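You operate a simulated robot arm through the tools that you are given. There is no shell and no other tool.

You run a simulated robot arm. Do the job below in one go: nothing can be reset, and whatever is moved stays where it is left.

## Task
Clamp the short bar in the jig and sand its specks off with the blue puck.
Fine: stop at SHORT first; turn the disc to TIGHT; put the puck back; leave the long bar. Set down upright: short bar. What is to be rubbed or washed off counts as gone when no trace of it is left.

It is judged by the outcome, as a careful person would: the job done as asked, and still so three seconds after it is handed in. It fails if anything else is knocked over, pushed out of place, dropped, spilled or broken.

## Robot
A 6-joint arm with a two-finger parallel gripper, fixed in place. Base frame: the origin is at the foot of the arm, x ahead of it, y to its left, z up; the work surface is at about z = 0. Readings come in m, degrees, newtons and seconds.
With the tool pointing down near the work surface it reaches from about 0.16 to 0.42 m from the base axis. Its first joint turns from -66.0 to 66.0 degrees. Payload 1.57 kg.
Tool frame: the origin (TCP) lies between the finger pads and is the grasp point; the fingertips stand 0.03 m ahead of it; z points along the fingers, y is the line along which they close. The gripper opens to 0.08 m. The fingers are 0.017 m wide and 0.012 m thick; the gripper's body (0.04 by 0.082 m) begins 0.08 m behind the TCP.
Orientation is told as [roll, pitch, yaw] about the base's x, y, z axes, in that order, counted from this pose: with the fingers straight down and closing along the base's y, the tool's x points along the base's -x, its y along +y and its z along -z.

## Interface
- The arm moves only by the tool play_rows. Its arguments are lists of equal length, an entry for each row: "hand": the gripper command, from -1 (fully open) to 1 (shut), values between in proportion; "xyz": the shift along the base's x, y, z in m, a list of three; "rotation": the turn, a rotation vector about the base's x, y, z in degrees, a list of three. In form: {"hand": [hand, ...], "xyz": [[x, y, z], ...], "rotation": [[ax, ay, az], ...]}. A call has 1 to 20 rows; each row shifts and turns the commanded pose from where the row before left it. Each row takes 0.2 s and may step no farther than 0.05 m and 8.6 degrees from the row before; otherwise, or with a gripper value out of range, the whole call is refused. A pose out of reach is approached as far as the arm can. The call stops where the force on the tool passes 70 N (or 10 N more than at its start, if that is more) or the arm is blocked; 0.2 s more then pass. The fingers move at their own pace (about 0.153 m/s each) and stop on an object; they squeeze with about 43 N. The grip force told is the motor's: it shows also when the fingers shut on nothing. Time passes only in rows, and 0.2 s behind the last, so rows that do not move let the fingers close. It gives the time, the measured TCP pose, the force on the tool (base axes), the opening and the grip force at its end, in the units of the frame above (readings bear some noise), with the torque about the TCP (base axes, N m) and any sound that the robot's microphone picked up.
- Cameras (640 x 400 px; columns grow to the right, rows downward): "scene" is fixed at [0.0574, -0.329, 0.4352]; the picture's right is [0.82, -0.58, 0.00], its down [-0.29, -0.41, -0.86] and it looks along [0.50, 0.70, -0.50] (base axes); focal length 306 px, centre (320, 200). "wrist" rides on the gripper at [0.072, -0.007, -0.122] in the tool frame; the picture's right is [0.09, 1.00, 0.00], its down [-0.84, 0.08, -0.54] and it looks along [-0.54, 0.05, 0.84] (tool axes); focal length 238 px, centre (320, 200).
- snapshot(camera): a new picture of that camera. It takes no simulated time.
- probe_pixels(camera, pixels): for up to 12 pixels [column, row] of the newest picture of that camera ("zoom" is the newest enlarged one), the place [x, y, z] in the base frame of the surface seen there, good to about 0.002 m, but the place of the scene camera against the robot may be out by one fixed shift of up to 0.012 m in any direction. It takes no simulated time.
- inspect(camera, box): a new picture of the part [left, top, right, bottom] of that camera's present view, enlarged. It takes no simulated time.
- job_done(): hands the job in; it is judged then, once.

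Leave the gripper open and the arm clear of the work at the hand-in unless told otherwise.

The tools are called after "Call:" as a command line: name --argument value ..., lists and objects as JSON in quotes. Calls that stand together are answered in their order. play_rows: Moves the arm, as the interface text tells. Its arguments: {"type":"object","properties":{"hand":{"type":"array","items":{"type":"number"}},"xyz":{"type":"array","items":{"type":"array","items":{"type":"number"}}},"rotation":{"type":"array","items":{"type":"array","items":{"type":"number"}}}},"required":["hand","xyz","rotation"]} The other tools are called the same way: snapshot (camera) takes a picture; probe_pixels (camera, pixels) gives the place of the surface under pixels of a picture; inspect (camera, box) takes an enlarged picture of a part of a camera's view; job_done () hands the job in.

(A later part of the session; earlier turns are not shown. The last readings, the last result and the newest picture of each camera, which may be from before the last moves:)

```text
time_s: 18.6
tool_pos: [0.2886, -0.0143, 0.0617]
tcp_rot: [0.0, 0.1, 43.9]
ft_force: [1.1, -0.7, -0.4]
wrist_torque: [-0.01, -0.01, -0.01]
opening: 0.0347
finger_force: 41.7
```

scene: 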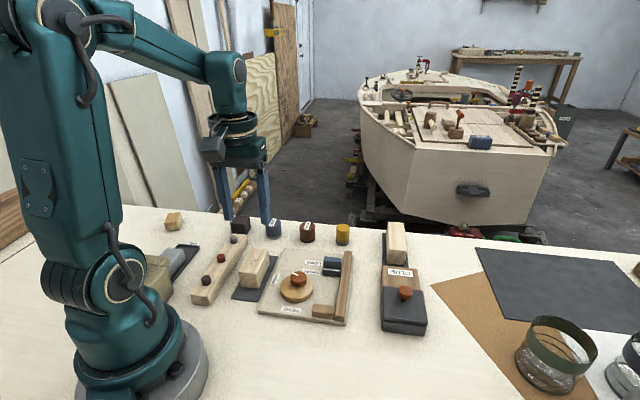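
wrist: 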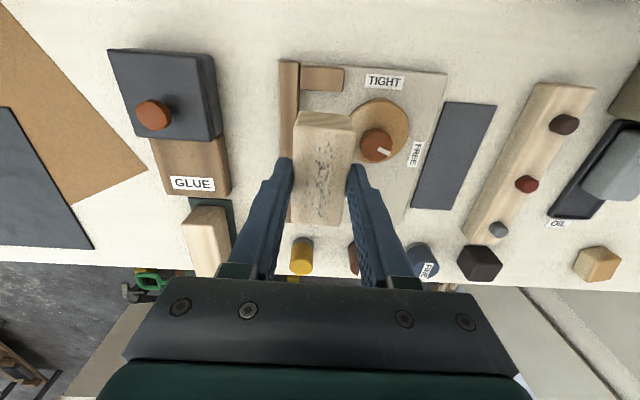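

Call:
play_rows --hand '[0.6, 0.6, 0.6]' --xyz '[[0, 0, -0.001], [0, 0, -0.001], [0, 0, 0]]' --rotation '[[0, 0, 0], [0, 0, 0], [0, 0, 0]]'

```text
time_s: 19.4
tool_pos: [0.2903, -0.0149, 0.0589]
tcp_rot: [0.0, -0.1, 44.0]
ft_force: [-5.3, 0.4, 25.6]
wrist_torque: [-0.02, 0.3, -0.01]
opening: 0.0348
finger_force: 42.1
```

Contact felt (25 N down). I relieve about 1 mm of press, then open only to ~43 mm and lift straight up.

Call:
play_rows --hand '[0.6, 0.0, -0.07, -0.07, -0.07, -0.07, -0.07, -0.07]' --xyz '[[0, 0, 0.0008], [0, 0, 0], [0, 0, 0], [0, 0, 0], [0, 0, 0.01], [0, 0, 0.02], [0, 0, 0.03], [0, 0, 0]]' --rotation '[[0, 0, 0], [0, 0, 0], [0, 0, 0], [0, 0, 0], [0, 0, 0], [0, 0, 0], [0, 0, 0], [0, 0, 0]]'

Call:
snapshot --camera "wrist"

Call:
inspect --camera "scene" --box '[250, 220, 370, 330]'

Call:
inspect --camera "wrist" --box '[240, 40, 440, 220]'

```text
time_s: 21.2
tool_pos: [0.2887, -0.0144, 0.1195]
tcp_rot: [0.0, 0.0, 44.1]
ft_force: [-1.1, -0.3, -0.1]
wrist_torque: [-0.01, -0.01, 0.04]
opening: 0.0425
finger_force: 0.1
```

```text
taken
```

wrist: 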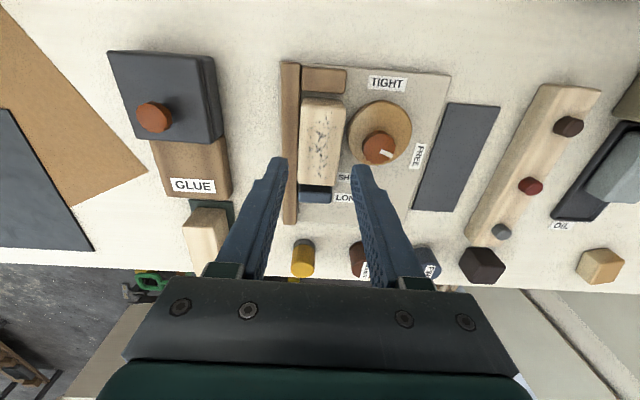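

```text
3.64 times, centred on (310, 275) of scene
```

zoom: 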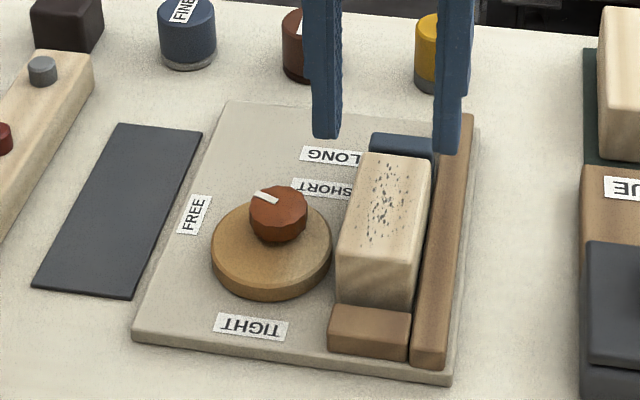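

```text
2.22 times, centred on (340, 130) of wrist
```

zoom: 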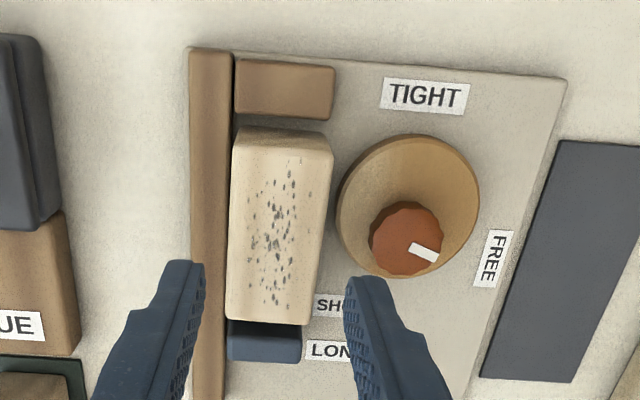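

The bar stands in the slot, specks up. I probe the bar, knob, pointer and labels from here for the clamp turn.

Call:
probe_pixels --camera "zoom" --pixels '[[236, 200], [328, 200], [280, 200], [240, 155], [330, 160], [230, 310], [308, 315], [280, 140], [425, 97], [492, 258], [424, 252], [408, 238]]'

Call:
probe_pixels --camera "zoom" --pixels '[[373, 238], [440, 238], [407, 206], [407, 272], [438, 260], [412, 245], [340, 200], [476, 200], [408, 137], [345, 240], [232, 200], [334, 215]]'

```text
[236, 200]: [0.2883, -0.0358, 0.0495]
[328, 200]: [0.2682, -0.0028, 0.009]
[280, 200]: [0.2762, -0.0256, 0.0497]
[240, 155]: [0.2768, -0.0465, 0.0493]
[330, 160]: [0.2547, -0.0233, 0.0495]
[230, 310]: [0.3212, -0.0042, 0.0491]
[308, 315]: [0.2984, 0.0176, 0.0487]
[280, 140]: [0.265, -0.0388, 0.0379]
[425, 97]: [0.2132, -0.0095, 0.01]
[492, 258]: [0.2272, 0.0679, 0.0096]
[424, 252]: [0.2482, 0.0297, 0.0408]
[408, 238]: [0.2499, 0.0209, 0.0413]
```

```text
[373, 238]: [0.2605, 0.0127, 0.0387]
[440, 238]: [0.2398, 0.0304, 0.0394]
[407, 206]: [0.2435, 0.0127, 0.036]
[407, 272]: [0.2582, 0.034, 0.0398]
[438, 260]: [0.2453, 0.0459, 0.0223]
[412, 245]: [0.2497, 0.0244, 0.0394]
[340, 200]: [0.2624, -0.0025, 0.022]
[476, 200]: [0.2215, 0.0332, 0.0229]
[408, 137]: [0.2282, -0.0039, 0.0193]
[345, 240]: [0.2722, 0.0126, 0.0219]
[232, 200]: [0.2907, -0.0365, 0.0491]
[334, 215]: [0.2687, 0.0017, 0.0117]
```

Bar top is at z 0.0495, face toward the disc ~9 mm clear. Knob centre ≈(0.251, 0.023), Ø27 mm, top z 0.041; pointer at FREE (~118°), TIGHT at ~222°: a +103° turn. I'll move above the knob at z≈0.11 and turn to yaw -52° so the turn ends near +51°.

Call:
play_rows --hand '[-0.125, -0.125, -0.125, -0.125, -0.125, -0.125, -0.125, -0.125, -0.125, -0.125, -0.125, -0.125, -0.125]' --xyz '[[-0.0032, 0.0032, -0.0008], [-0.0032, 0.0032, -0.0008], [-0.0032, 0.0032, -0.0008], [-0.0032, 0.0032, -0.0008], [-0.0032, 0.0032, -0.0008], [-0.0032, 0.0032, -0.0008], [-0.0032, 0.0032, -0.0008], [-0.0032, 0.0032, -0.0008], [-0.0032, 0.0032, -0.0008], [-0.0032, 0.0032, -0.0008], [-0.0032, 0.0032, -0.0008], [-0.0032, 0.0031, -0.0008], [0, 0, 0]]' --rotation '[[0, 0, -8], [0, 0, -8], [0, 0, -8], [0, 0, -8], [0, 0, -8], [0, 0, -8], [0, 0, -8], [0, 0, -8], [0, 0, -8], [0, 0, -8], [0, 0, -8], [0, 0, -8], [0, 0, 0]]'

Call:
snapshot --camera "wrist"

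Call:
inspect --camera "wrist" --box '[240, 60, 400, 220]'

```text
time_s: 24.0
tool_pos: [0.2523, 0.0236, 0.1096]
tcp_rot: [0.1, 0.0, -52.1]
ft_force: [0.9, -0.3, 0.1]
wrist_torque: [0.01, 0.01, -0.02]
opening: 0.0449
finger_force: 0.1
```

```text
taken
```

wrist: 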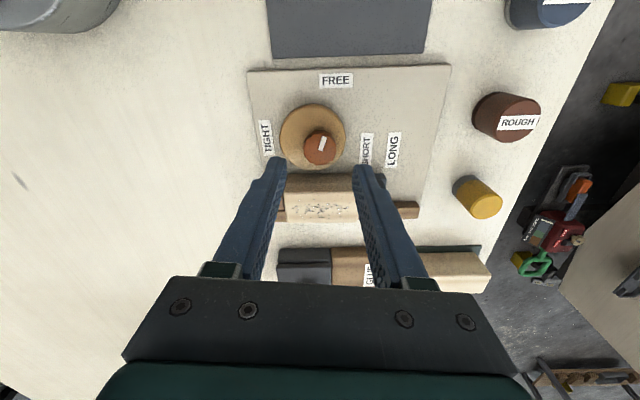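

```text
2.50 times, centred on (320, 140) of wrist
```

zoom: 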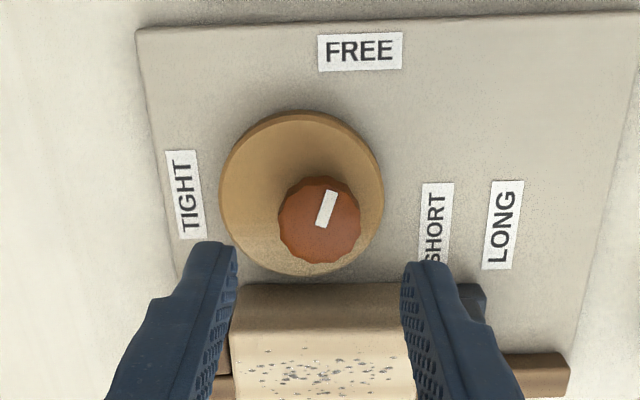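

I re-probe the knob's rim and the pointer in this zoom for centring.

Call:
probe_pixels --camera "zoom" --pixels '[[283, 215], [357, 215], [320, 181], [316, 245], [320, 215], [326, 208], [332, 192], [320, 225], [360, 50], [184, 195], [302, 113], [302, 272]]'

```text
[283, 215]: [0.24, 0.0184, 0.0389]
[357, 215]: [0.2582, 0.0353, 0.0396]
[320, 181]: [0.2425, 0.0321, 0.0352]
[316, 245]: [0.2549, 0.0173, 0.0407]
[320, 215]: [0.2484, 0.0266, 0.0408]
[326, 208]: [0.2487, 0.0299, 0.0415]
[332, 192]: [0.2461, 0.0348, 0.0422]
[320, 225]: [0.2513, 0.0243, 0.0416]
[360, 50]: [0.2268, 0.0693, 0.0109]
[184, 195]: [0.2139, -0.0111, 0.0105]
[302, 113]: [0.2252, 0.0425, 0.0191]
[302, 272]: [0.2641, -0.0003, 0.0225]
```

Knob centre confirmed at ≈(0.2514, 0.0237); the tool is over it. I lower to z≈0.056 (tips ≈0.026, just above the disc top 0.0225).

Call:
play_rows --hand '[-0.125, -0.125, -0.125, -0.125, -0.125]' --xyz '[[0, 0, -0.02], [0, 0, -0.02], [0, 0, -0.009], [0, 0, -0.0045], [0, 0, 0]]' --rotation '[[0, 0, 0], [0, 0, 0], [0, 0, 0], [0, 0, 0], [0, 0, 0]]'

Call:
inspect --camera "wrist" --box '[220, 60, 420, 260]'

Call:
inspect --camera "scene" --box '[240, 220, 370, 340]'

```text
time_s: 25.2
tool_pos: [0.2508, 0.0233, 0.0552]
tcp_rot: [0.0, 0.1, -52.0]
ft_force: [-0.1, -0.1, -0.1]
wrist_torque: [0.0, -0.04, 0.03]
opening: 0.0451
finger_force: 0.0
```

```text
2.00 times, centred on (320, 160) of wrist
```

zoom: 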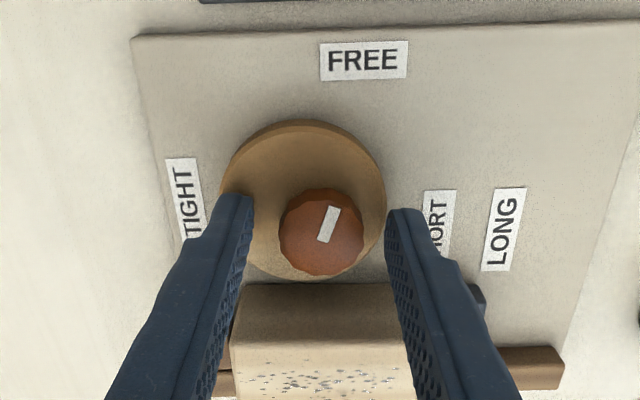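

```text
3.33 times, centred on (305, 280) of scene
```

zoom: 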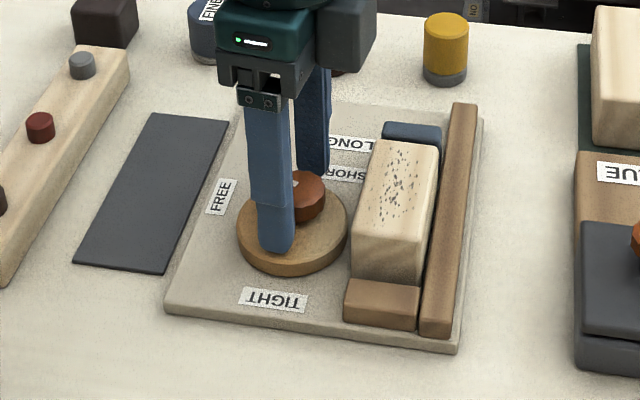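

The fingers straddle the knob above the disc. I close on it.

Call:
play_rows --hand '[0.2, 0.4, 0.7, 1, 1]' --xyz '[[0, 0, 0], [0, 0, 0], [0, 0, 0], [0, 0, 0], [0, 0, 0]]' --rotation '[[0, 0, 0], [0, 0, 0], [0, 0, 0], [0, 0, 0], [0, 0, 0]]'

Call:
inspect --camera "wrist" --box '[220, 60, 420, 260]'

```text
time_s: 26.4
tool_pos: [0.253, 0.0234, 0.0566]
tcp_rot: [0.1, 0.0, -52.0]
ft_force: [8.0, 8.1, -12.4]
wrist_torque: [0.15, -0.13, 0.01]
opening: 0.0278
finger_force: 37.7
```

```text
2.00 times, centred on (320, 160) of wrist
```

zoom: 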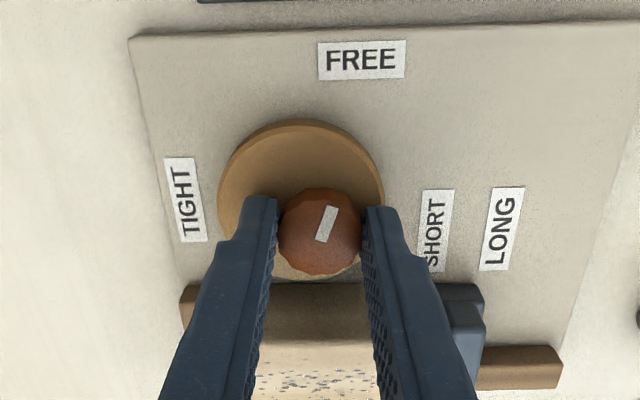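

Gripped (27.8 mm). There's ~11 N sideways along +u, so I shift 0.6 mm that way, then turn the first +24° and check.

Call:
play_rows --hand '[1, 1, 1, 1, 1]' --xyz '[[0.0004, 0.0004, 0], [0, 0, 0], [0, 0, 0], [0, 0, 0], [0, 0, 0]]' --rotation '[[0, 0, 0], [0, 0, 8], [0, 0, 8], [0, 0, 8], [0, 0, 0]]'

Call:
inspect --camera "wrist" --box '[220, 60, 420, 260]'

```text
time_s: 27.6
tool_pos: [0.2506, 0.0221, 0.0569]
tcp_rot: [-0.1, 0.0, -27.9]
ft_force: [2.9, -3.3, -18.2]
wrist_torque: [0.0, -0.09, 0.0]
opening: 0.0277
finger_force: 38.2
```

```text
2.00 times, centred on (320, 160) of wrist
```

zoom: 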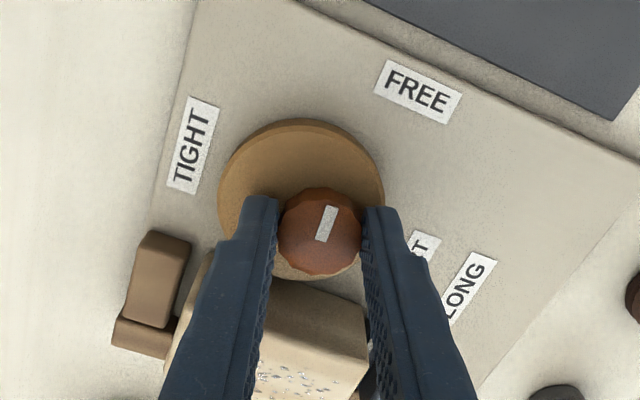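

The disc turns with the knob. I ease 1 mm down to relieve the pull, and turn another +32°.

Call:
play_rows --hand '[1, 1, 1, 1, 1]' --xyz '[[0, 0, -0.0008], [0, 0, 0], [0, 0, 0], [0, 0, 0], [0, 0, 0]]' --rotation '[[0, 0, 8], [0, 0, 8], [0, 0, 8], [0, 0, 8], [0, 0, 0]]'

Call:
inspect --camera "wrist" --box '[220, 60, 420, 260]'

```text
time_s: 28.8
tool_pos: [0.2516, 0.022, 0.0559]
tcp_rot: [-0.2, 0.3, 4.2]
ft_force: [-14.0, -32.5, 32.2]
wrist_torque: [-0.81, 0.06, -0.07]
opening: 0.0276
finger_force: 37.8
```

```text
2.00 times, centred on (320, 160) of wrist
```

zoom: 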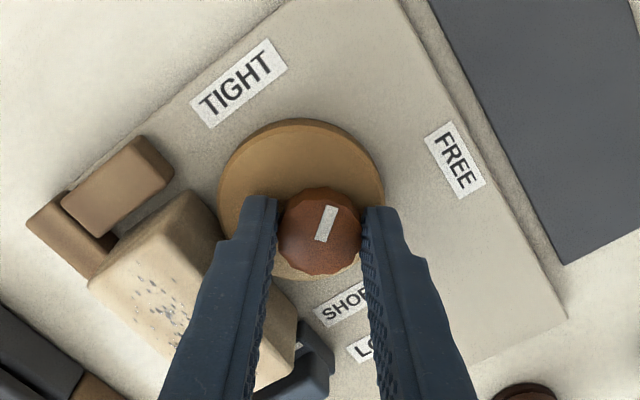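

Sideways force -32 N in y and +32 N in z: the TCP sits slightly off the pivot. I shift -1.3 mm in y, +0.6 mm in z, and read again before turning further.

Call:
play_rows --hand '[1, 1]' --xyz '[[-0.0004, -0.0013, 0.0006], [0, 0, 0]]' --rotation '[[0, 0, 0], [0, 0, 0]]'

```text
time_s: 29.4
tool_pos: [0.2517, 0.0226, 0.0555]
tcp_rot: [-0.1, 0.1, 4.1]
ft_force: [-2.2, -19.9, 9.8]
wrist_torque: [-0.67, 1.05, -0.01]
opening: 0.0278
finger_force: 38.1
```

Call:
play_rows --hand '[1, 1]' --xyz '[[0, -0.0013, 0.0002], [0, 0, 0]]' --rotation '[[0, 0, 0], [0, 0, 0]]'

```text
time_s: 30.0
tool_pos: [0.2509, 0.0229, 0.056]
tcp_rot: [0.2, 0.0, 3.9]
ft_force: [-6.5, 3.1, -9.2]
wrist_torque: [-0.03, 0.04, 0.02]
opening: 0.0276
finger_force: 38.1
```

Forces are now small. I turn another +24° (80° total) and check.

Call:
play_rows --hand '[1, 1, 1, 1]' --xyz '[[0, 0, 0], [0, 0, 0], [0, 0, 0], [0, 0, 0]]' --rotation '[[0, 0, 8], [0, 0, 8], [0, 0, 8], [0, 0, 0]]'

Call:
inspect --camera "wrist" --box '[220, 60, 420, 260]'

```text
time_s: 31.0
tool_pos: [0.2519, 0.0224, 0.0563]
tcp_rot: [0.1, -0.1, 28.0]
ft_force: [-1.3, 20.3, -24.7]
wrist_torque: [0.18, 0.41, 0.04]
opening: 0.028
finger_force: 37.6
```

```text
2.00 times, centred on (320, 160) of wrist
```

zoom: 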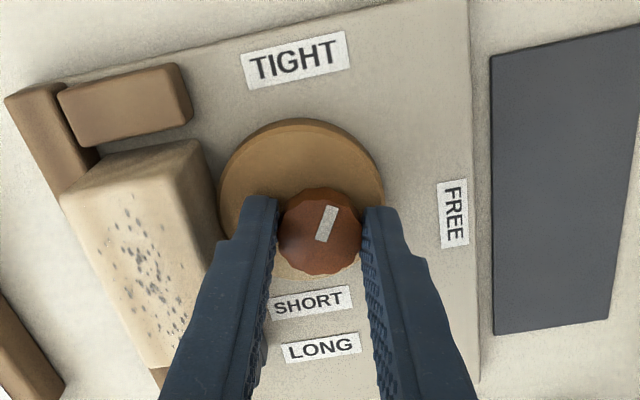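

Pointer still needs ~24° to TIGHT. I relieve the +20 N y / -25 N z strain with a 1 mm shift, then turn +16°.

Call:
play_rows --hand '[1, 1, 1, 1]' --xyz '[[0, 0.0012, -0.0006], [0, 0, 0], [0, 0, 0], [0, 0, 0]]' --rotation '[[0, 0, 0], [0, 0, 8], [0, 0, 8], [0, 0, 0]]'

Call:
inspect --camera "wrist" --box '[220, 60, 420, 260]'

```text
time_s: 32.0
tool_pos: [0.2529, 0.0228, 0.0553]
tcp_rot: [0.0, 0.0, 44.1]
ft_force: [-1.4, -5.7, -4.5]
wrist_torque: [0.45, -0.47, -0.02]
opening: 0.0276
finger_force: 38.0
```

```text
2.00 times, centred on (320, 160) of wrist
```

zoom: 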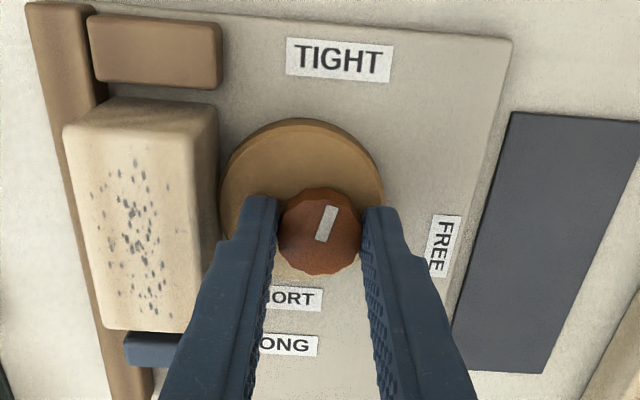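

Now 96° turned. I probe the pointer line ends, knob centre and TIGHT label to determine the remaining angle.

Call:
probe_pixels --camera "zoom" --pixels '[[333, 208], [322, 240], [327, 224], [340, 60], [284, 235], [358, 235], [320, 270], [310, 195], [220, 190], [215, 150], [216, 220], [70, 150]]'

```text
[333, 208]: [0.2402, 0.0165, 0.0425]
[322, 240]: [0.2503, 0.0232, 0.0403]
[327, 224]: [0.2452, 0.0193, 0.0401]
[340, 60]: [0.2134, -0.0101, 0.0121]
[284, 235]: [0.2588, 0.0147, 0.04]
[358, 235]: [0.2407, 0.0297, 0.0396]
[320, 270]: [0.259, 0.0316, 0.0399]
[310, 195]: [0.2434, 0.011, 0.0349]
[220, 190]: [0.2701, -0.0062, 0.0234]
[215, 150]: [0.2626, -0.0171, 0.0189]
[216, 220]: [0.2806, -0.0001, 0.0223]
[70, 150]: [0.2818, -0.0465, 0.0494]
```

Pointer is at ≈214°, TIGHT at ≈221°; the bar has been pushed to the fence. I turn +7° more in two steps and watch the torque.

Call:
play_rows --hand '[1, 1, 1]' --xyz '[[0, 0, 0], [0, 0, 0], [0, 0, 0]]' --rotation '[[0, 0, 4], [0, 0, 3], [0, 0, 0]]'

Call:
inspect --camera "wrist" --box '[220, 60, 420, 260]'

```text
time_s: 32.8
tool_pos: [0.2517, 0.0219, 0.0554]
tcp_rot: [-0.1, 0.1, 51.1]
ft_force: [-0.8, -23.2, 16.2]
wrist_torque: [-0.29, -0.04, 0.0]
opening: 0.0277
finger_force: 38.1
```

```text
2.00 times, centred on (320, 160) of wrist
```

zoom: 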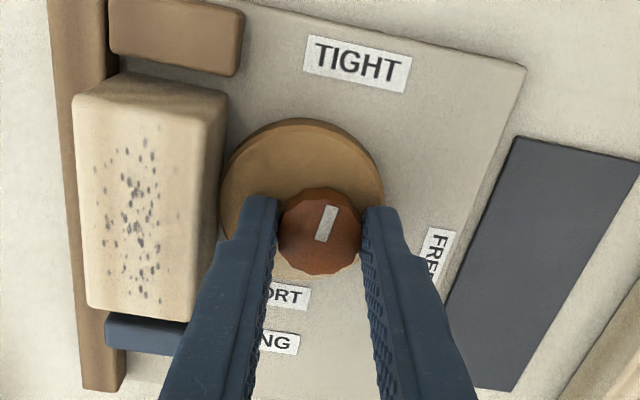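

Call:
probe_pixels --camera "zoom" --pixels '[[334, 208], [328, 207], [330, 208], [321, 241], [317, 239], [326, 224], [357, 64], [284, 235], [358, 235], [222, 190], [224, 120], [95, 130]]'

Call:
inspect --camera "scene" --box '[250, 220, 370, 330]'

```text
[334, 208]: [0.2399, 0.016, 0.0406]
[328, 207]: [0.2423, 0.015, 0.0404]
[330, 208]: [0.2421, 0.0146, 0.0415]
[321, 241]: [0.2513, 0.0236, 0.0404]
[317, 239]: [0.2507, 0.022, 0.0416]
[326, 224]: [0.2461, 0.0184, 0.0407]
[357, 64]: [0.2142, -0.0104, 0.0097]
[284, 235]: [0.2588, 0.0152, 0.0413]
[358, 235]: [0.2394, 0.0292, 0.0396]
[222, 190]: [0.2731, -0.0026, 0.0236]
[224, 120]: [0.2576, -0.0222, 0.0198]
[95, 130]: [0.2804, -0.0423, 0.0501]
```

```text
3.64 times, centred on (310, 275) of scene
```

zoom: 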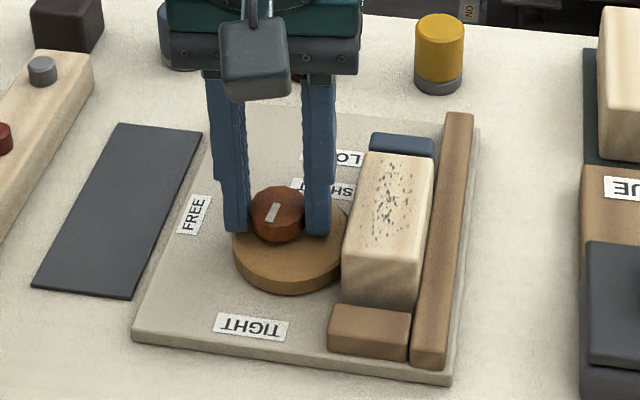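

Pointer ≈216°, TIGHT ≈222°. I relieve the y strain (-1.2 mm) and turn +5° more.

Call:
play_rows --hand '[1, 1, 1, 1]' --xyz '[[0, -0.0012, 0.0004], [0, 0, 0], [0, 0, 0], [0, 0, 0]]' --rotation '[[0, 0, 0], [0, 0, 3], [0, 0, 2], [0, 0, 0]]'

Call:
inspect --camera "wrist" --box '[220, 60, 420, 260]'

```text
time_s: 33.8
tool_pos: [0.2513, 0.0218, 0.0554]
tcp_rot: [0.0, -0.2, 55.9]
ft_force: [6.9, -7.0, -16.7]
wrist_torque: [0.63, -0.66, -0.02]
opening: 0.0279
finger_force: 38.3
```

```text
2.00 times, centred on (320, 160) of wrist
```

zoom: 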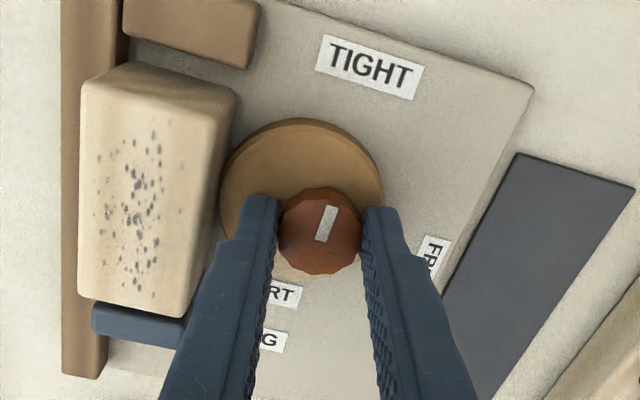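

The pointer now lines up with TIGHT within a degree or two. I release the knob (open only to ~36 mm), lift, and check that the disc stays and the bar is tight against the fence.

Call:
play_rows --hand '[0.5, 0.1, 0.1, 0.1, 0.1, 0.1, 0.1]' --xyz '[[0, 0, 0], [0, 0, 0], [0, 0, 0.01], [0, 0, 0.02], [0, 0, 0.03], [0, 0, 0.03], [0, 0, 0]]' --rotation '[[0, 0, 0], [0, 0, 0], [0, 0, 0], [0, 0, 0], [0, 0, 0], [0, 0, 0], [0, 0, 0]]'

Call:
snapshot --camera "wrist"

Call:
inspect --camera "scene" --box '[250, 220, 370, 330]'

Call:
inspect --camera "wrist" --box '[220, 40, 420, 220]'

```text
time_s: 35.4
tool_pos: [0.2512, 0.0212, 0.1468]
tcp_rot: [0.0, -0.2, 55.9]
ft_force: [0.2, 0.3, 0.2]
wrist_torque: [-0.01, 0.03, -0.03]
opening: 0.0358
finger_force: 0.1
```

```text
taken
```

wrist: 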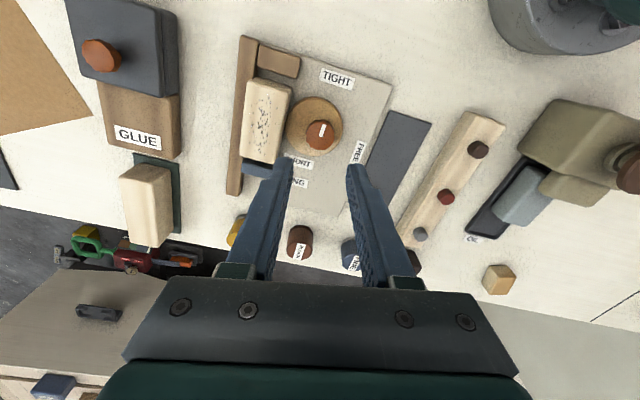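

```text
3.64 times, centred on (310, 275) of scene
```

zoom: 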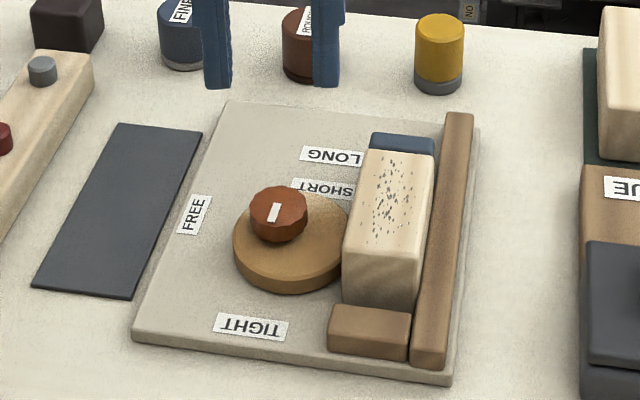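

```text
2.22 times, centred on (320, 130) of wrist
```

zoom: 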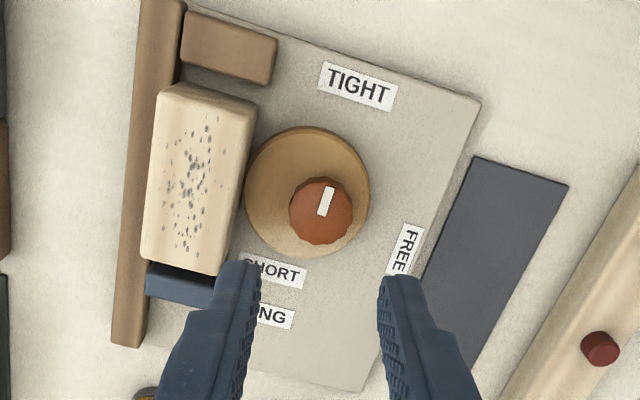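

The pointer aims at TIGHT and the disc touches the bar, which lies along the fence. I probe the bar's top corners and the specks' extent for the sanding path.

Call:
probe_pixels --camera "zoom" --pixels '[[160, 98], [248, 122], [146, 254], [212, 268], [190, 90], [200, 180], [207, 122], [183, 258], [165, 190], [225, 180], [152, 180], [244, 180]]'

Call:
inspect --camera "wrist" --box '[235, 70, 305, 175]'

```text
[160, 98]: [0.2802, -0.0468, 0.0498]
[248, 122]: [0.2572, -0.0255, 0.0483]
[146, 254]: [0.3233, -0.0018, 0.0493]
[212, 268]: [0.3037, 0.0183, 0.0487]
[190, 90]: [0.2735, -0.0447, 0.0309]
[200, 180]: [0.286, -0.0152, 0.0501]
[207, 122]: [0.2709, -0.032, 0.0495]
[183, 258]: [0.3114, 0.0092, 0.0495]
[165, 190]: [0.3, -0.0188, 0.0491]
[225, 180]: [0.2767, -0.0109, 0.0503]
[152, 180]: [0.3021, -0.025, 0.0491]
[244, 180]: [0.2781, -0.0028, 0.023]
```

```text
3.81 times, centred on (270, 122) of wrist
```

zoom: 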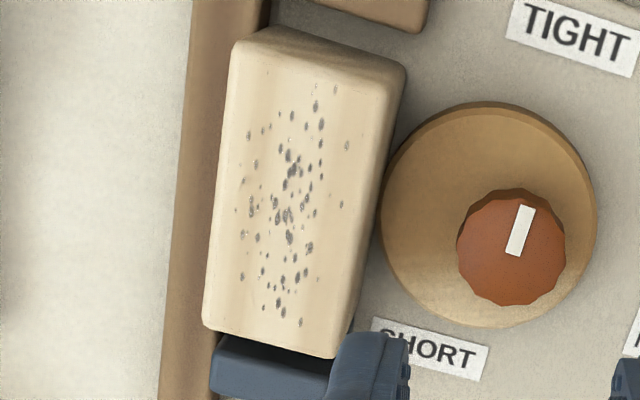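

Bar top spans u 0.1655–0.2335 at z≈0.0495, specks well inside. Next I go over the FINE puck (≈(0.293, 0.203)) at z 0.147, yaw 44°, hand opened to ~60 mm.

Call:
play_rows --hand '[0.1, 0.1, -0.2, -0.5, -0.5, -0.5]' --xyz '[[0.0084, 0.0364, 0], [0.0084, 0.0364, 0], [0.0084, 0.0364, 0], [0.0084, 0.0364, 0], [0.0084, 0.0364, 0], [0, 0, 0]]' --rotation '[[0, 0, -2.4], [0, 0, -2.4], [0, 0, -2.4], [0, 0, -2.4], [0, 0, -2.4], [0, 0, 0]]'

Call:
snapshot --camera "wrist"

Call:
inspect --camera "wrist" --box '[230, 60, 410, 230]'

```text
time_s: 36.8
tool_pos: [0.2935, 0.2045, 0.1456]
tcp_rot: [0.0, 0.1, 43.9]
ft_force: [0.4, -0.1, -0.4]
wrist_torque: [0.01, 0.0, 0.02]
opening: 0.06
finger_force: 0.0
```

```text
taken
```

wrist: 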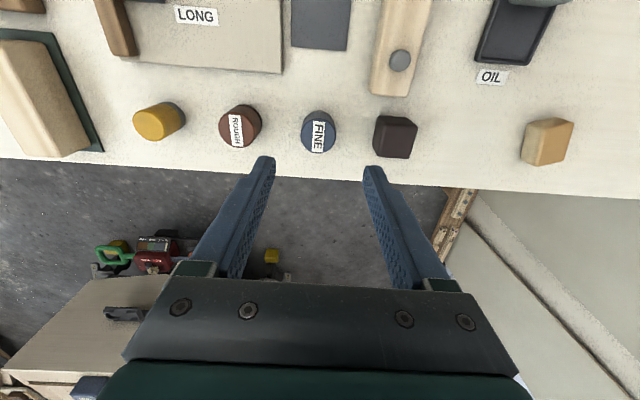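

```text
2.35 times, centred on (320, 145) of wrist
```

zoom: 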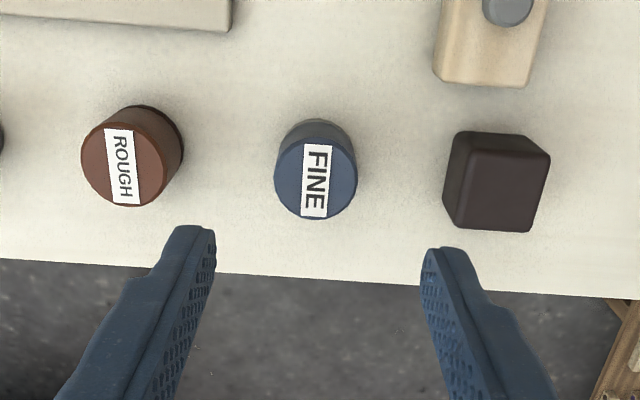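

I probe the puck's rim and the neighbours (ROUGH puck, dark block).

Call:
probe_pixels --camera "zoom" --pixels '[[279, 180], [353, 180], [316, 141], [300, 213], [316, 178], [285, 150], [316, 124], [305, 121], [182, 165], [446, 195], [470, 140], [540, 160]]'

Call:
probe_pixels --camera "zoom" --pixels '[[330, 213], [345, 150], [290, 145], [345, 205], [285, 205], [340, 128], [286, 140], [350, 140], [278, 165], [316, 118], [500, 180], [130, 170]]'

```text
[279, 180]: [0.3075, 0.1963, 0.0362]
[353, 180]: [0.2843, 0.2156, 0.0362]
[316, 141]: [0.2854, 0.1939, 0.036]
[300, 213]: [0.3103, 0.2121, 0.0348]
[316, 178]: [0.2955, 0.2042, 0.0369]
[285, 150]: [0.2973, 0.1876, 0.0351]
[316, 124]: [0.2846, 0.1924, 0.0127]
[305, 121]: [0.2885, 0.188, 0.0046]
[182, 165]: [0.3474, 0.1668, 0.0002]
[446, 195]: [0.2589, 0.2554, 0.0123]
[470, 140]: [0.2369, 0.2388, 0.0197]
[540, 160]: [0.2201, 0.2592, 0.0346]
```

```text
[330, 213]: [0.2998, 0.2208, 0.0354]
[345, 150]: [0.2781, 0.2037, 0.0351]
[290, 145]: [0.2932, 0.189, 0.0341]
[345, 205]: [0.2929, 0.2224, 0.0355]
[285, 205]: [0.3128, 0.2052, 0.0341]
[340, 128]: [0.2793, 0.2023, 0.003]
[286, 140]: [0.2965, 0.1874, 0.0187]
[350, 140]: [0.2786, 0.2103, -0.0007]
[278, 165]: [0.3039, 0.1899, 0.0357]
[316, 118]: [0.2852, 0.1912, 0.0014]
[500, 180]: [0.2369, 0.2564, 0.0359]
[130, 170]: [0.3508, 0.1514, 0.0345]
```

Puck centre ≈(0.2953, 0.2047), Ø35 mm, top z 0.036; dark block face is 60 mm away, so fingers clear. I shift 2 mm to centre, set 50 mm opening, and descend to z≈0.042.

Call:
play_rows --hand '[-0.25, -0.25, -0.25, -0.25, -0.25, -0.25]' --xyz '[[0.0022, 0.0015, -0.03], [0, 0, -0.03], [0, 0, -0.025], [0, 0, -0.012], [0, 0, -0.008], [0, 0, 0]]' --rotation '[[0, 0, 0], [0, 0, 0], [0, 0, 0], [0, 0, 0], [0, 0, 0], [0, 0, 0]]'

Call:
inspect --camera "wrist" --box '[220, 60, 420, 260]'

Call:
inspect --camera "scene" --box '[210, 170, 340, 290]'

```text
time_s: 38.2
tool_pos: [0.2966, 0.2057, 0.0403]
tcp_rot: [0.0, 0.0, 44.0]
ft_force: [-0.7, 0.3, 0.2]
wrist_torque: [-0.02, -0.03, -0.02]
opening: 0.0502
finger_force: 0.1
```

```text
2.00 times, centred on (320, 160) of wrist
```

zoom: 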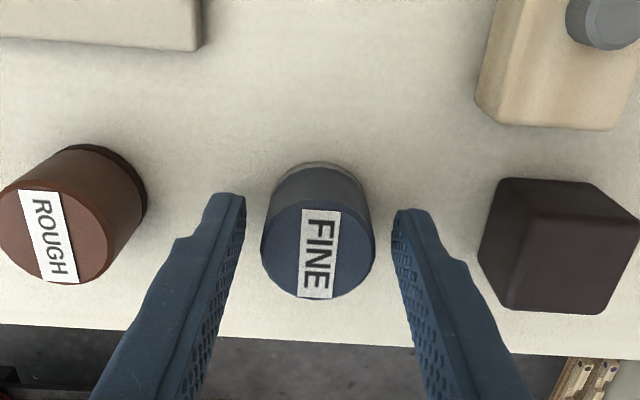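

```text
3.33 times, centred on (275, 230) of scene
```

zoom: 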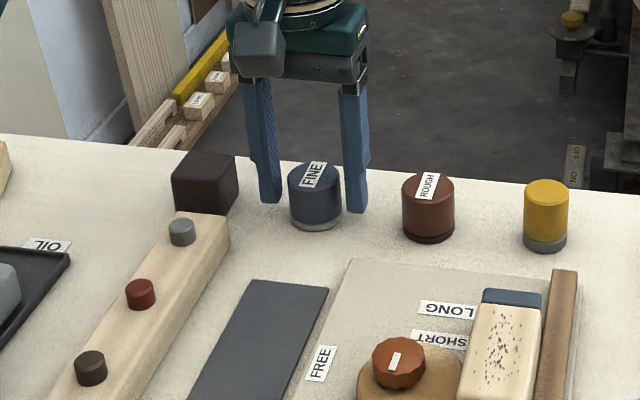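

Well centred. I close on the puck and record the pose for putting it back.

Call:
play_rows --hand '[0.0, 0.2, 0.5, 0.5, 0.5]' --xyz '[[0, 0, 0], [0, 0, 0], [0, 0, 0], [0, 0, 0], [0, 0, 0]]' --rotation '[[0, 0, 0], [0, 0, 0], [0, 0, 0], [0, 0, 0], [0, 0, 0]]'

```text
time_s: 39.4
tool_pos: [0.2965, 0.2052, 0.0409]
tcp_rot: [0.0, 0.0, 44.0]
ft_force: [0.9, 0.3, -0.7]
wrist_torque: [-0.02, -0.03, -0.02]
opening: 0.034
finger_force: 41.6
```

Gripped (34 mm). I lift 75 mm, carry it over to the bar's near end (≈(0.281, -0.0245)), then lower to about 5 mm above the bar's top.

Call:
play_rows --hand '[0.5, 0.5, 0.5, 0.5, 0.5, 0.5, 0.5, 0.5, 0.5, 0.5, 0.5, 0.5]' --xyz '[[0, 0, 0.01], [0, 0, 0.025], [0, 0, 0.04], [-0.0024, -0.0381, 0], [-0.0024, -0.0381, 0], [-0.0024, -0.0381, 0], [-0.0024, -0.0381, 0], [-0.0024, -0.0381, 0], [-0.0023, -0.0383, 0], [0, 0, -0.01], [0, 0, -0.01], [0, 0, 0]]' --rotation '[[0, 0, 0], [0, 0, 0], [0, 0, 0], [0, 0, 0], [0, 0, 0], [0, 0, 0], [0, 0, 0], [0, 0, 0], [0, 0, 0], [0, 0, 0], [0, 0, 0], [0, 0, 0]]'

Call:
inspect --camera "wrist" --box '[220, 60, 420, 260]'

Call:
inspect --camera "scene" --box '[250, 210, 370, 330]'

```text
time_s: 42.0
tool_pos: [0.2813, -0.0243, 0.0958]
tcp_rot: [0.0, 0.0, 44.0]
ft_force: [-0.6, -0.3, -0.6]
wrist_torque: [0.03, -0.03, 0.03]
opening: 0.0341
finger_force: 42.1
```

```text
2.00 times, centred on (320, 160) of wrist
```

zoom: 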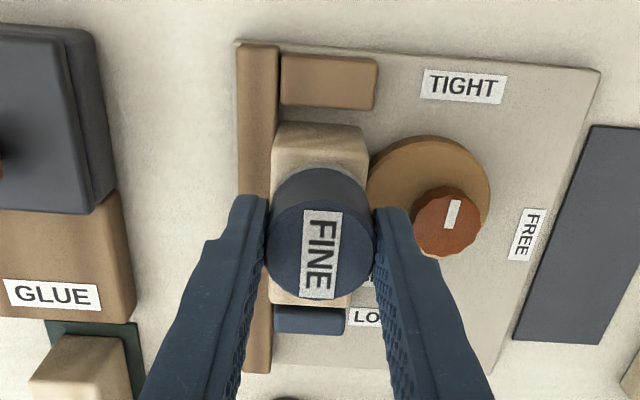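

```text
3.33 times, centred on (310, 270) of scene
```

zoom: 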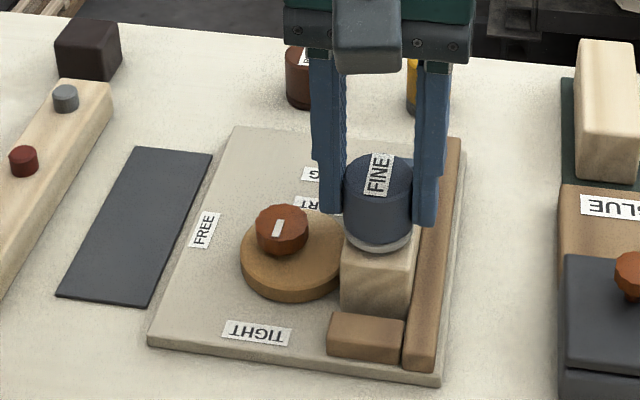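

Puck is above the bar's near end, ~5 mm up. I lower gently until contact.

Call:
play_rows --hand '[0.5, 0.5, 0.5, 0.5]' --xyz '[[0, 0, -0.002], [0, 0, -0.001], [0, 0, -0.001], [0, 0, 0]]' --rotation '[[0, 0, 0], [0, 0, 0], [0, 0, 0], [0, 0, 0]]'

```text
time_s: 43.0
tool_pos: [0.2821, -0.0227, 0.0915]
tcp_rot: [0.0, 0.0, 44.0]
ft_force: [-0.6, 0.4, -1.3]
wrist_torque: [0.01, 0.04, 0.0]
opening: 0.0341
finger_force: 41.7
```

Call:
play_rows --hand '[0.5, 0.5, 0.5]' --xyz '[[0, 0, -0.0007], [0, 0, -0.0007], [0, 0, 0]]' --rotation '[[0, 0, 0], [0, 0, 0], [0, 0, 0]]'

```text
time_s: 43.8
tool_pos: [0.2827, -0.024, 0.0902]
tcp_rot: [-0.2, -0.1, 44.1]
ft_force: [-2.8, -0.7, 17.2]
wrist_torque: [0.09, 0.13, 0.01]
opening: 0.0342
finger_force: 41.8
```

Contact at 17 N. First stroke: along the bar 30 mm in 5 mm steps, then read the force.

Call:
play_rows --hand '[0.5, 0.5, 0.5, 0.5, 0.5, 0.5, 0.5]' --xyz '[[0.0036, 0.00347, 0], [0.0036, 0.00347, 0], [0.0036, 0.00347, 0], [0.0036, 0.00347, 0], [0.0036, 0.00347, 0], [0.0036, 0.00347, 0], [0, 0, 0]]' --rotation '[[0, 0, 0], [0, 0, 0], [0, 0, 0], [0, 0, 0], [0, 0, 0], [0, 0, 0], [0, 0, 0]]'

Call:
inspect --camera "scene" --box '[270, 220, 370, 320]'

Call:
inspect --camera "wrist" --box '[220, 60, 420, 260]'

```text
time_s: 45.4
tool_pos: [0.3028, -0.0015, 0.0897]
tcp_rot: [-0.1, 0.0, 44.0]
ft_force: [-3.1, -0.8, 6.2]
wrist_torque: [-0.01, 0.1, 0.01]
opening: 0.034
finger_force: 41.7
```

```text
4.00 times, centred on (320, 270) of scene
```

zoom: 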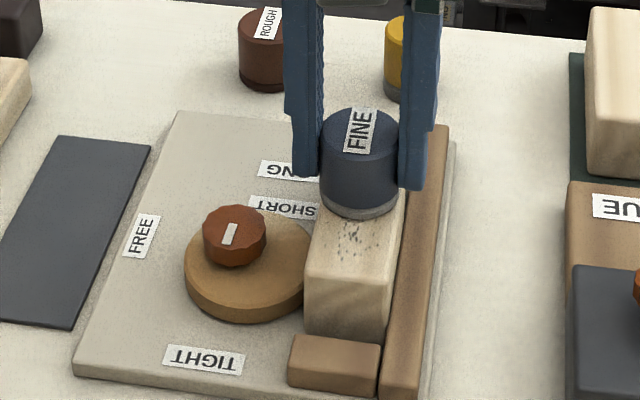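

```text
2.00 times, centred on (320, 160) of wrist
```

zoom: 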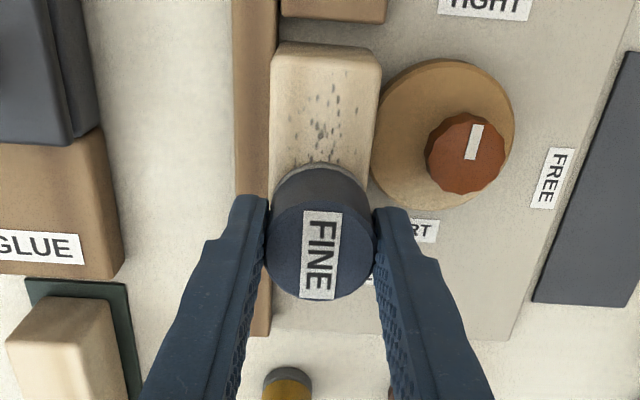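

Specks have thinned but remain; force has dropped to 6 N. I press 0.7 mm more and do back-and-forth strokes.

Call:
play_rows --hand '[0.5, 0.5, 0.5, 0.5, 0.5, 0.5, 0.5, 0.5, 0.5, 0.5, 0.5, 0.5, 0.5, 0.5, 0.5, 0.5, 0.5]' --xyz '[[0, 0, -0.0007], [-0.0036, -0.00347, 0], [-0.0036, -0.00347, 0], [-0.0036, -0.00347, 0], [-0.0036, -0.00347, 0], [-0.0036, -0.00347, 0], [-0.0036, -0.00347, 0], [-0.0036, -0.00347, 0], [0, 0, 0], [0.0036, 0.00347, 0], [0.0036, 0.00347, 0], [0.0036, 0.00347, 0], [0.0036, 0.00347, 0], [0.0036, 0.00347, 0], [0.0036, 0.00347, 0], [0.0036, 0.00347, 0], [0, 0, 0]]' --rotation '[[0, 0, 0], [0, 0, 0], [0, 0, 0], [0, 0, 0], [0, 0, 0], [0, 0, 0], [0, 0, 0], [0, 0, 0], [0, 0, 0], [0, 0, 0], [0, 0, 0], [0, 0, 0], [0, 0, 0], [0, 0, 0], [0, 0, 0], [0, 0, 0], [0, 0, 0]]'

Call:
inspect --camera "wrist" --box '[220, 60, 420, 260]'

Call:
inspect --camera "scene" --box '[270, 220, 370, 320]'

```text
time_s: 49.0
tool_pos: [0.3043, -0.0034, 0.0894]
tcp_rot: [0.0, 0.1, 44.0]
ft_force: [0.3, -1.3, 1.3]
wrist_torque: [-0.06, -0.02, 0.0]
opening: 0.0342
finger_force: 41.5
```

```text
2.00 times, centred on (320, 160) of wrist
```

zoom: 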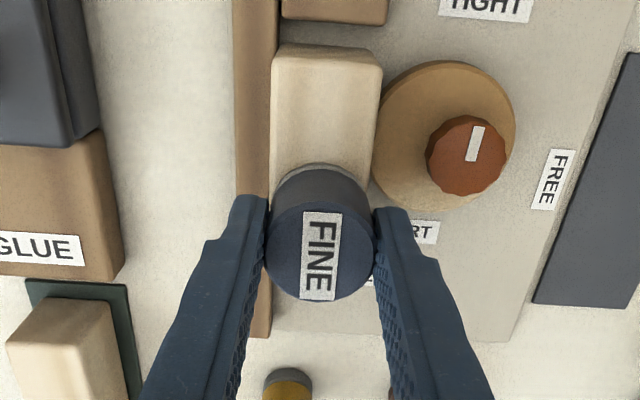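

```text
4.00 times, centred on (320, 270) of scene
```

zoom: 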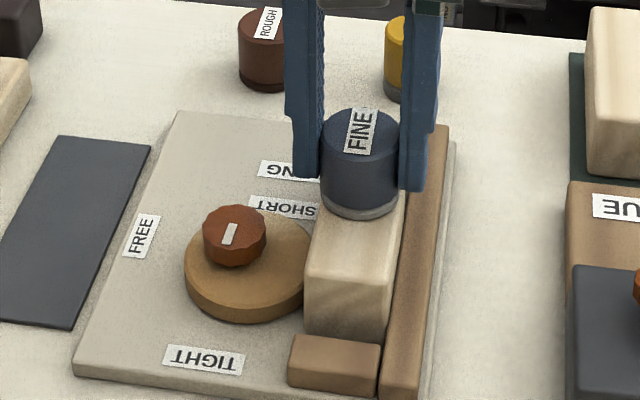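

The near half looks clean. Pressure has faded to ~1 N, so I press 0.7 mm more and make more strokes reaching farther to the far end.

Call:
play_rows --hand '[0.5, 0.5, 0.5, 0.5, 0.5, 0.5, 0.5, 0.5, 0.5, 0.5, 0.5, 0.5]' --xyz '[[0, 0, -0.0008], [0.0036, 0.00347, 0], [0, 0, 0], [-0.0036, -0.00347, 0], [-0.0036, -0.00347, 0], [-0.0036, -0.00347, 0], [-0.0036, -0.00347, 0], [-0.0036, -0.00347, 0], [-0.0036, -0.00347, 0], [-0.0036, -0.00347, 0], [-0.0036, -0.00347, 0], [0, 0, 0]]' --rotation '[[0, 0, 0], [0, 0, 0], [0, 0, 0], [0, 0, 0], [0, 0, 0], [0, 0, 0], [0, 0, 0], [0, 0, 0], [0, 0, 0], [0, 0, 0], [0, 0, 0], [0, 0, 0]]'

Call:
inspect --camera "scene" --box '[270, 220, 370, 320]'

Call:
inspect --camera "wrist" --box '[220, 60, 420, 260]'

```text
time_s: 51.6
tool_pos: [0.2777, -0.0278, 0.0891]
tcp_rot: [0.0, -0.1, 44.0]
ft_force: [3.8, 1.7, 9.1]
wrist_torque: [0.09, -0.16, 0.01]
opening: 0.0343
finger_force: 41.7
```

```text
4.00 times, centred on (320, 270) of scene
```

zoom: 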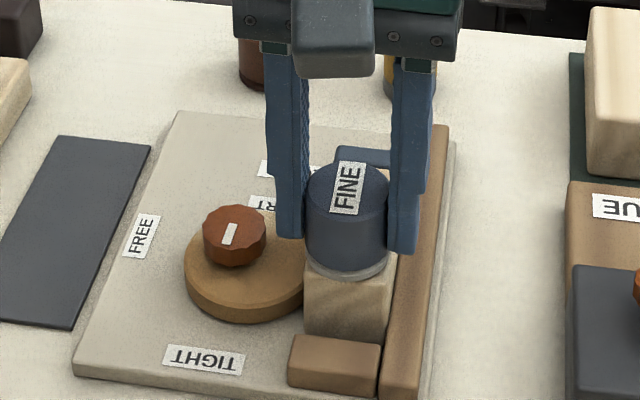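

```text
2.00 times, centred on (320, 160) of wrist
```

zoom: 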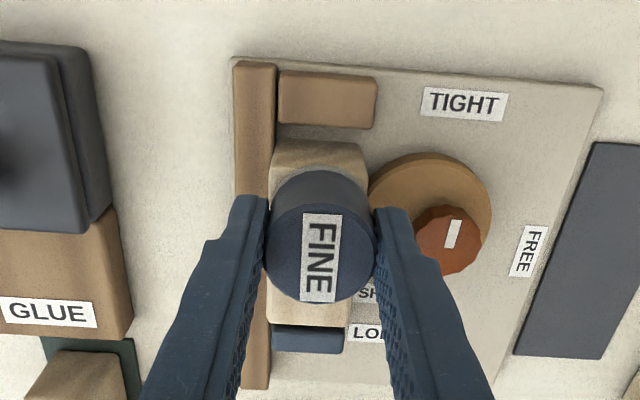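

I make two more passes offset ±4 mm sideways to cover the edges.

Call:
play_rows --hand '[0.5, 0.5, 0.5, 0.5, 0.5, 0.5, 0.5, 0.5, 0.5, 0.5, 0.5, 0.5, 0.5, 0.5, 0.5, 0.5, 0.5, 0.5, 0.5, 0.5]' --xyz '[[-0.0028, 0.0029, 0], [0.0036, 0.00347, -0.0001], [0.0036, 0.00347, -0.0001], [0.0036, 0.00347, -0.0001], [0.0036, 0.00347, -0.0001], [0.0036, 0.00347, -0.0001], [0.0036, 0.00347, -0.0001], [0.0036, 0.00347, -0.0001], [0.0036, 0.00347, -0.0001], [0, 0, 0], [0.0056, -0.0058, 0], [-0.0036, -0.00347, 0.0001], [-0.0036, -0.00347, 0.0001], [-0.0036, -0.00347, 0.0001], [-0.0036, -0.00347, 0.0001], [-0.0036, -0.00347, 0.0001], [-0.0036, -0.00347, 0.0001], [-0.0036, -0.00347, 0.0001], [-0.0036, -0.00347, 0.0001], [-0.0028, 0.0029, 0]]' --rotation '[[0, 0, 0], [0, 0, 0], [0, 0, 0], [0, 0, 0], [0, 0, 0], [0, 0, 0], [0, 0, 0], [0, 0, 0], [0, 0, 0], [0, 0, 0], [0, 0, 0], [0, 0, 0], [0, 0, 0], [0, 0, 0], [0, 0, 0], [0, 0, 0], [0, 0, 0], [0, 0, 0], [0, 0, 0], [0, 0, 0]]'

```text
time_s: 55.8
tool_pos: [0.2778, -0.0271, 0.0894]
tcp_rot: [0.0, 0.0, 44.0]
ft_force: [0.6, -1.3, 2.1]
wrist_torque: [-0.04, 0.01, 0.0]
opening: 0.0344
finger_force: 41.7
```

I lift 50 mm and move 70 mm along the fence direction so the wrist camera can see the whole bar top.

Call:
play_rows --hand '[0.5, 0.5, 0.5, 0.5, 0.5]' --xyz '[[0, 0, 0.015], [0, 0, 0.035], [0.0252, 0.0243, 0], [0.0252, 0.0243, 0], [0, 0, 0]]' --rotation '[[0, 0, 0], [0, 0, 0], [0, 0, 0], [0, 0, 0], [0, 0, 0]]'

Call:
snapshot --camera "wrist"

Call:
inspect --camera "wrist" --box '[270, 30, 370, 150]'

Call:
inspect --camera "scene" --box '[290, 235, 360, 305]'

```text
time_s: 57.0
tool_pos: [0.3281, 0.0231, 0.1376]
tcp_rot: [0.1, 0.0, 43.9]
ft_force: [0.1, 0.1, -0.4]
wrist_torque: [0.0, 0.01, 0.01]
opening: 0.0344
finger_force: 42.2
```

```text
taken
```

wrist: 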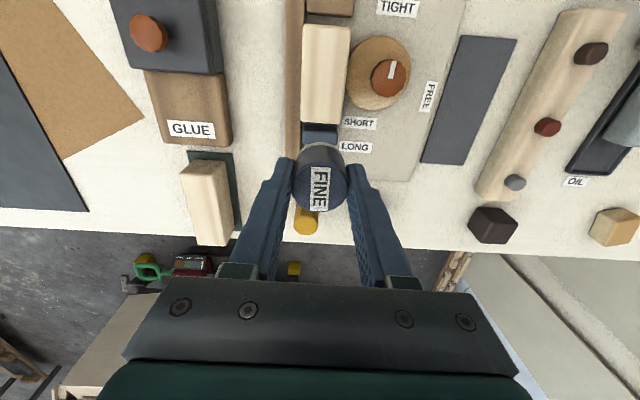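

```text
3.33 times, centred on (320, 90) of wrist
```

zoom: 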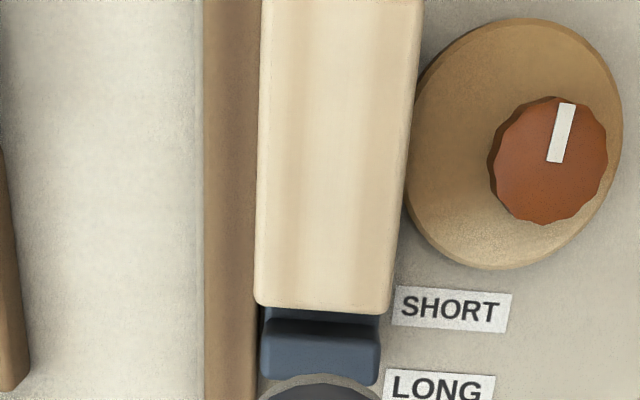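

```text
5.71 times, centred on (325, 270) of scene
```

zoom: 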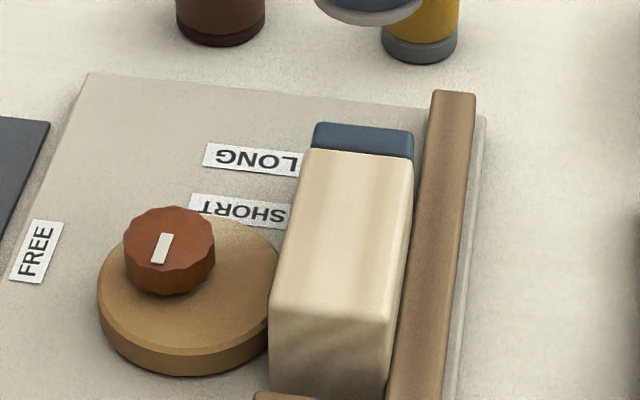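

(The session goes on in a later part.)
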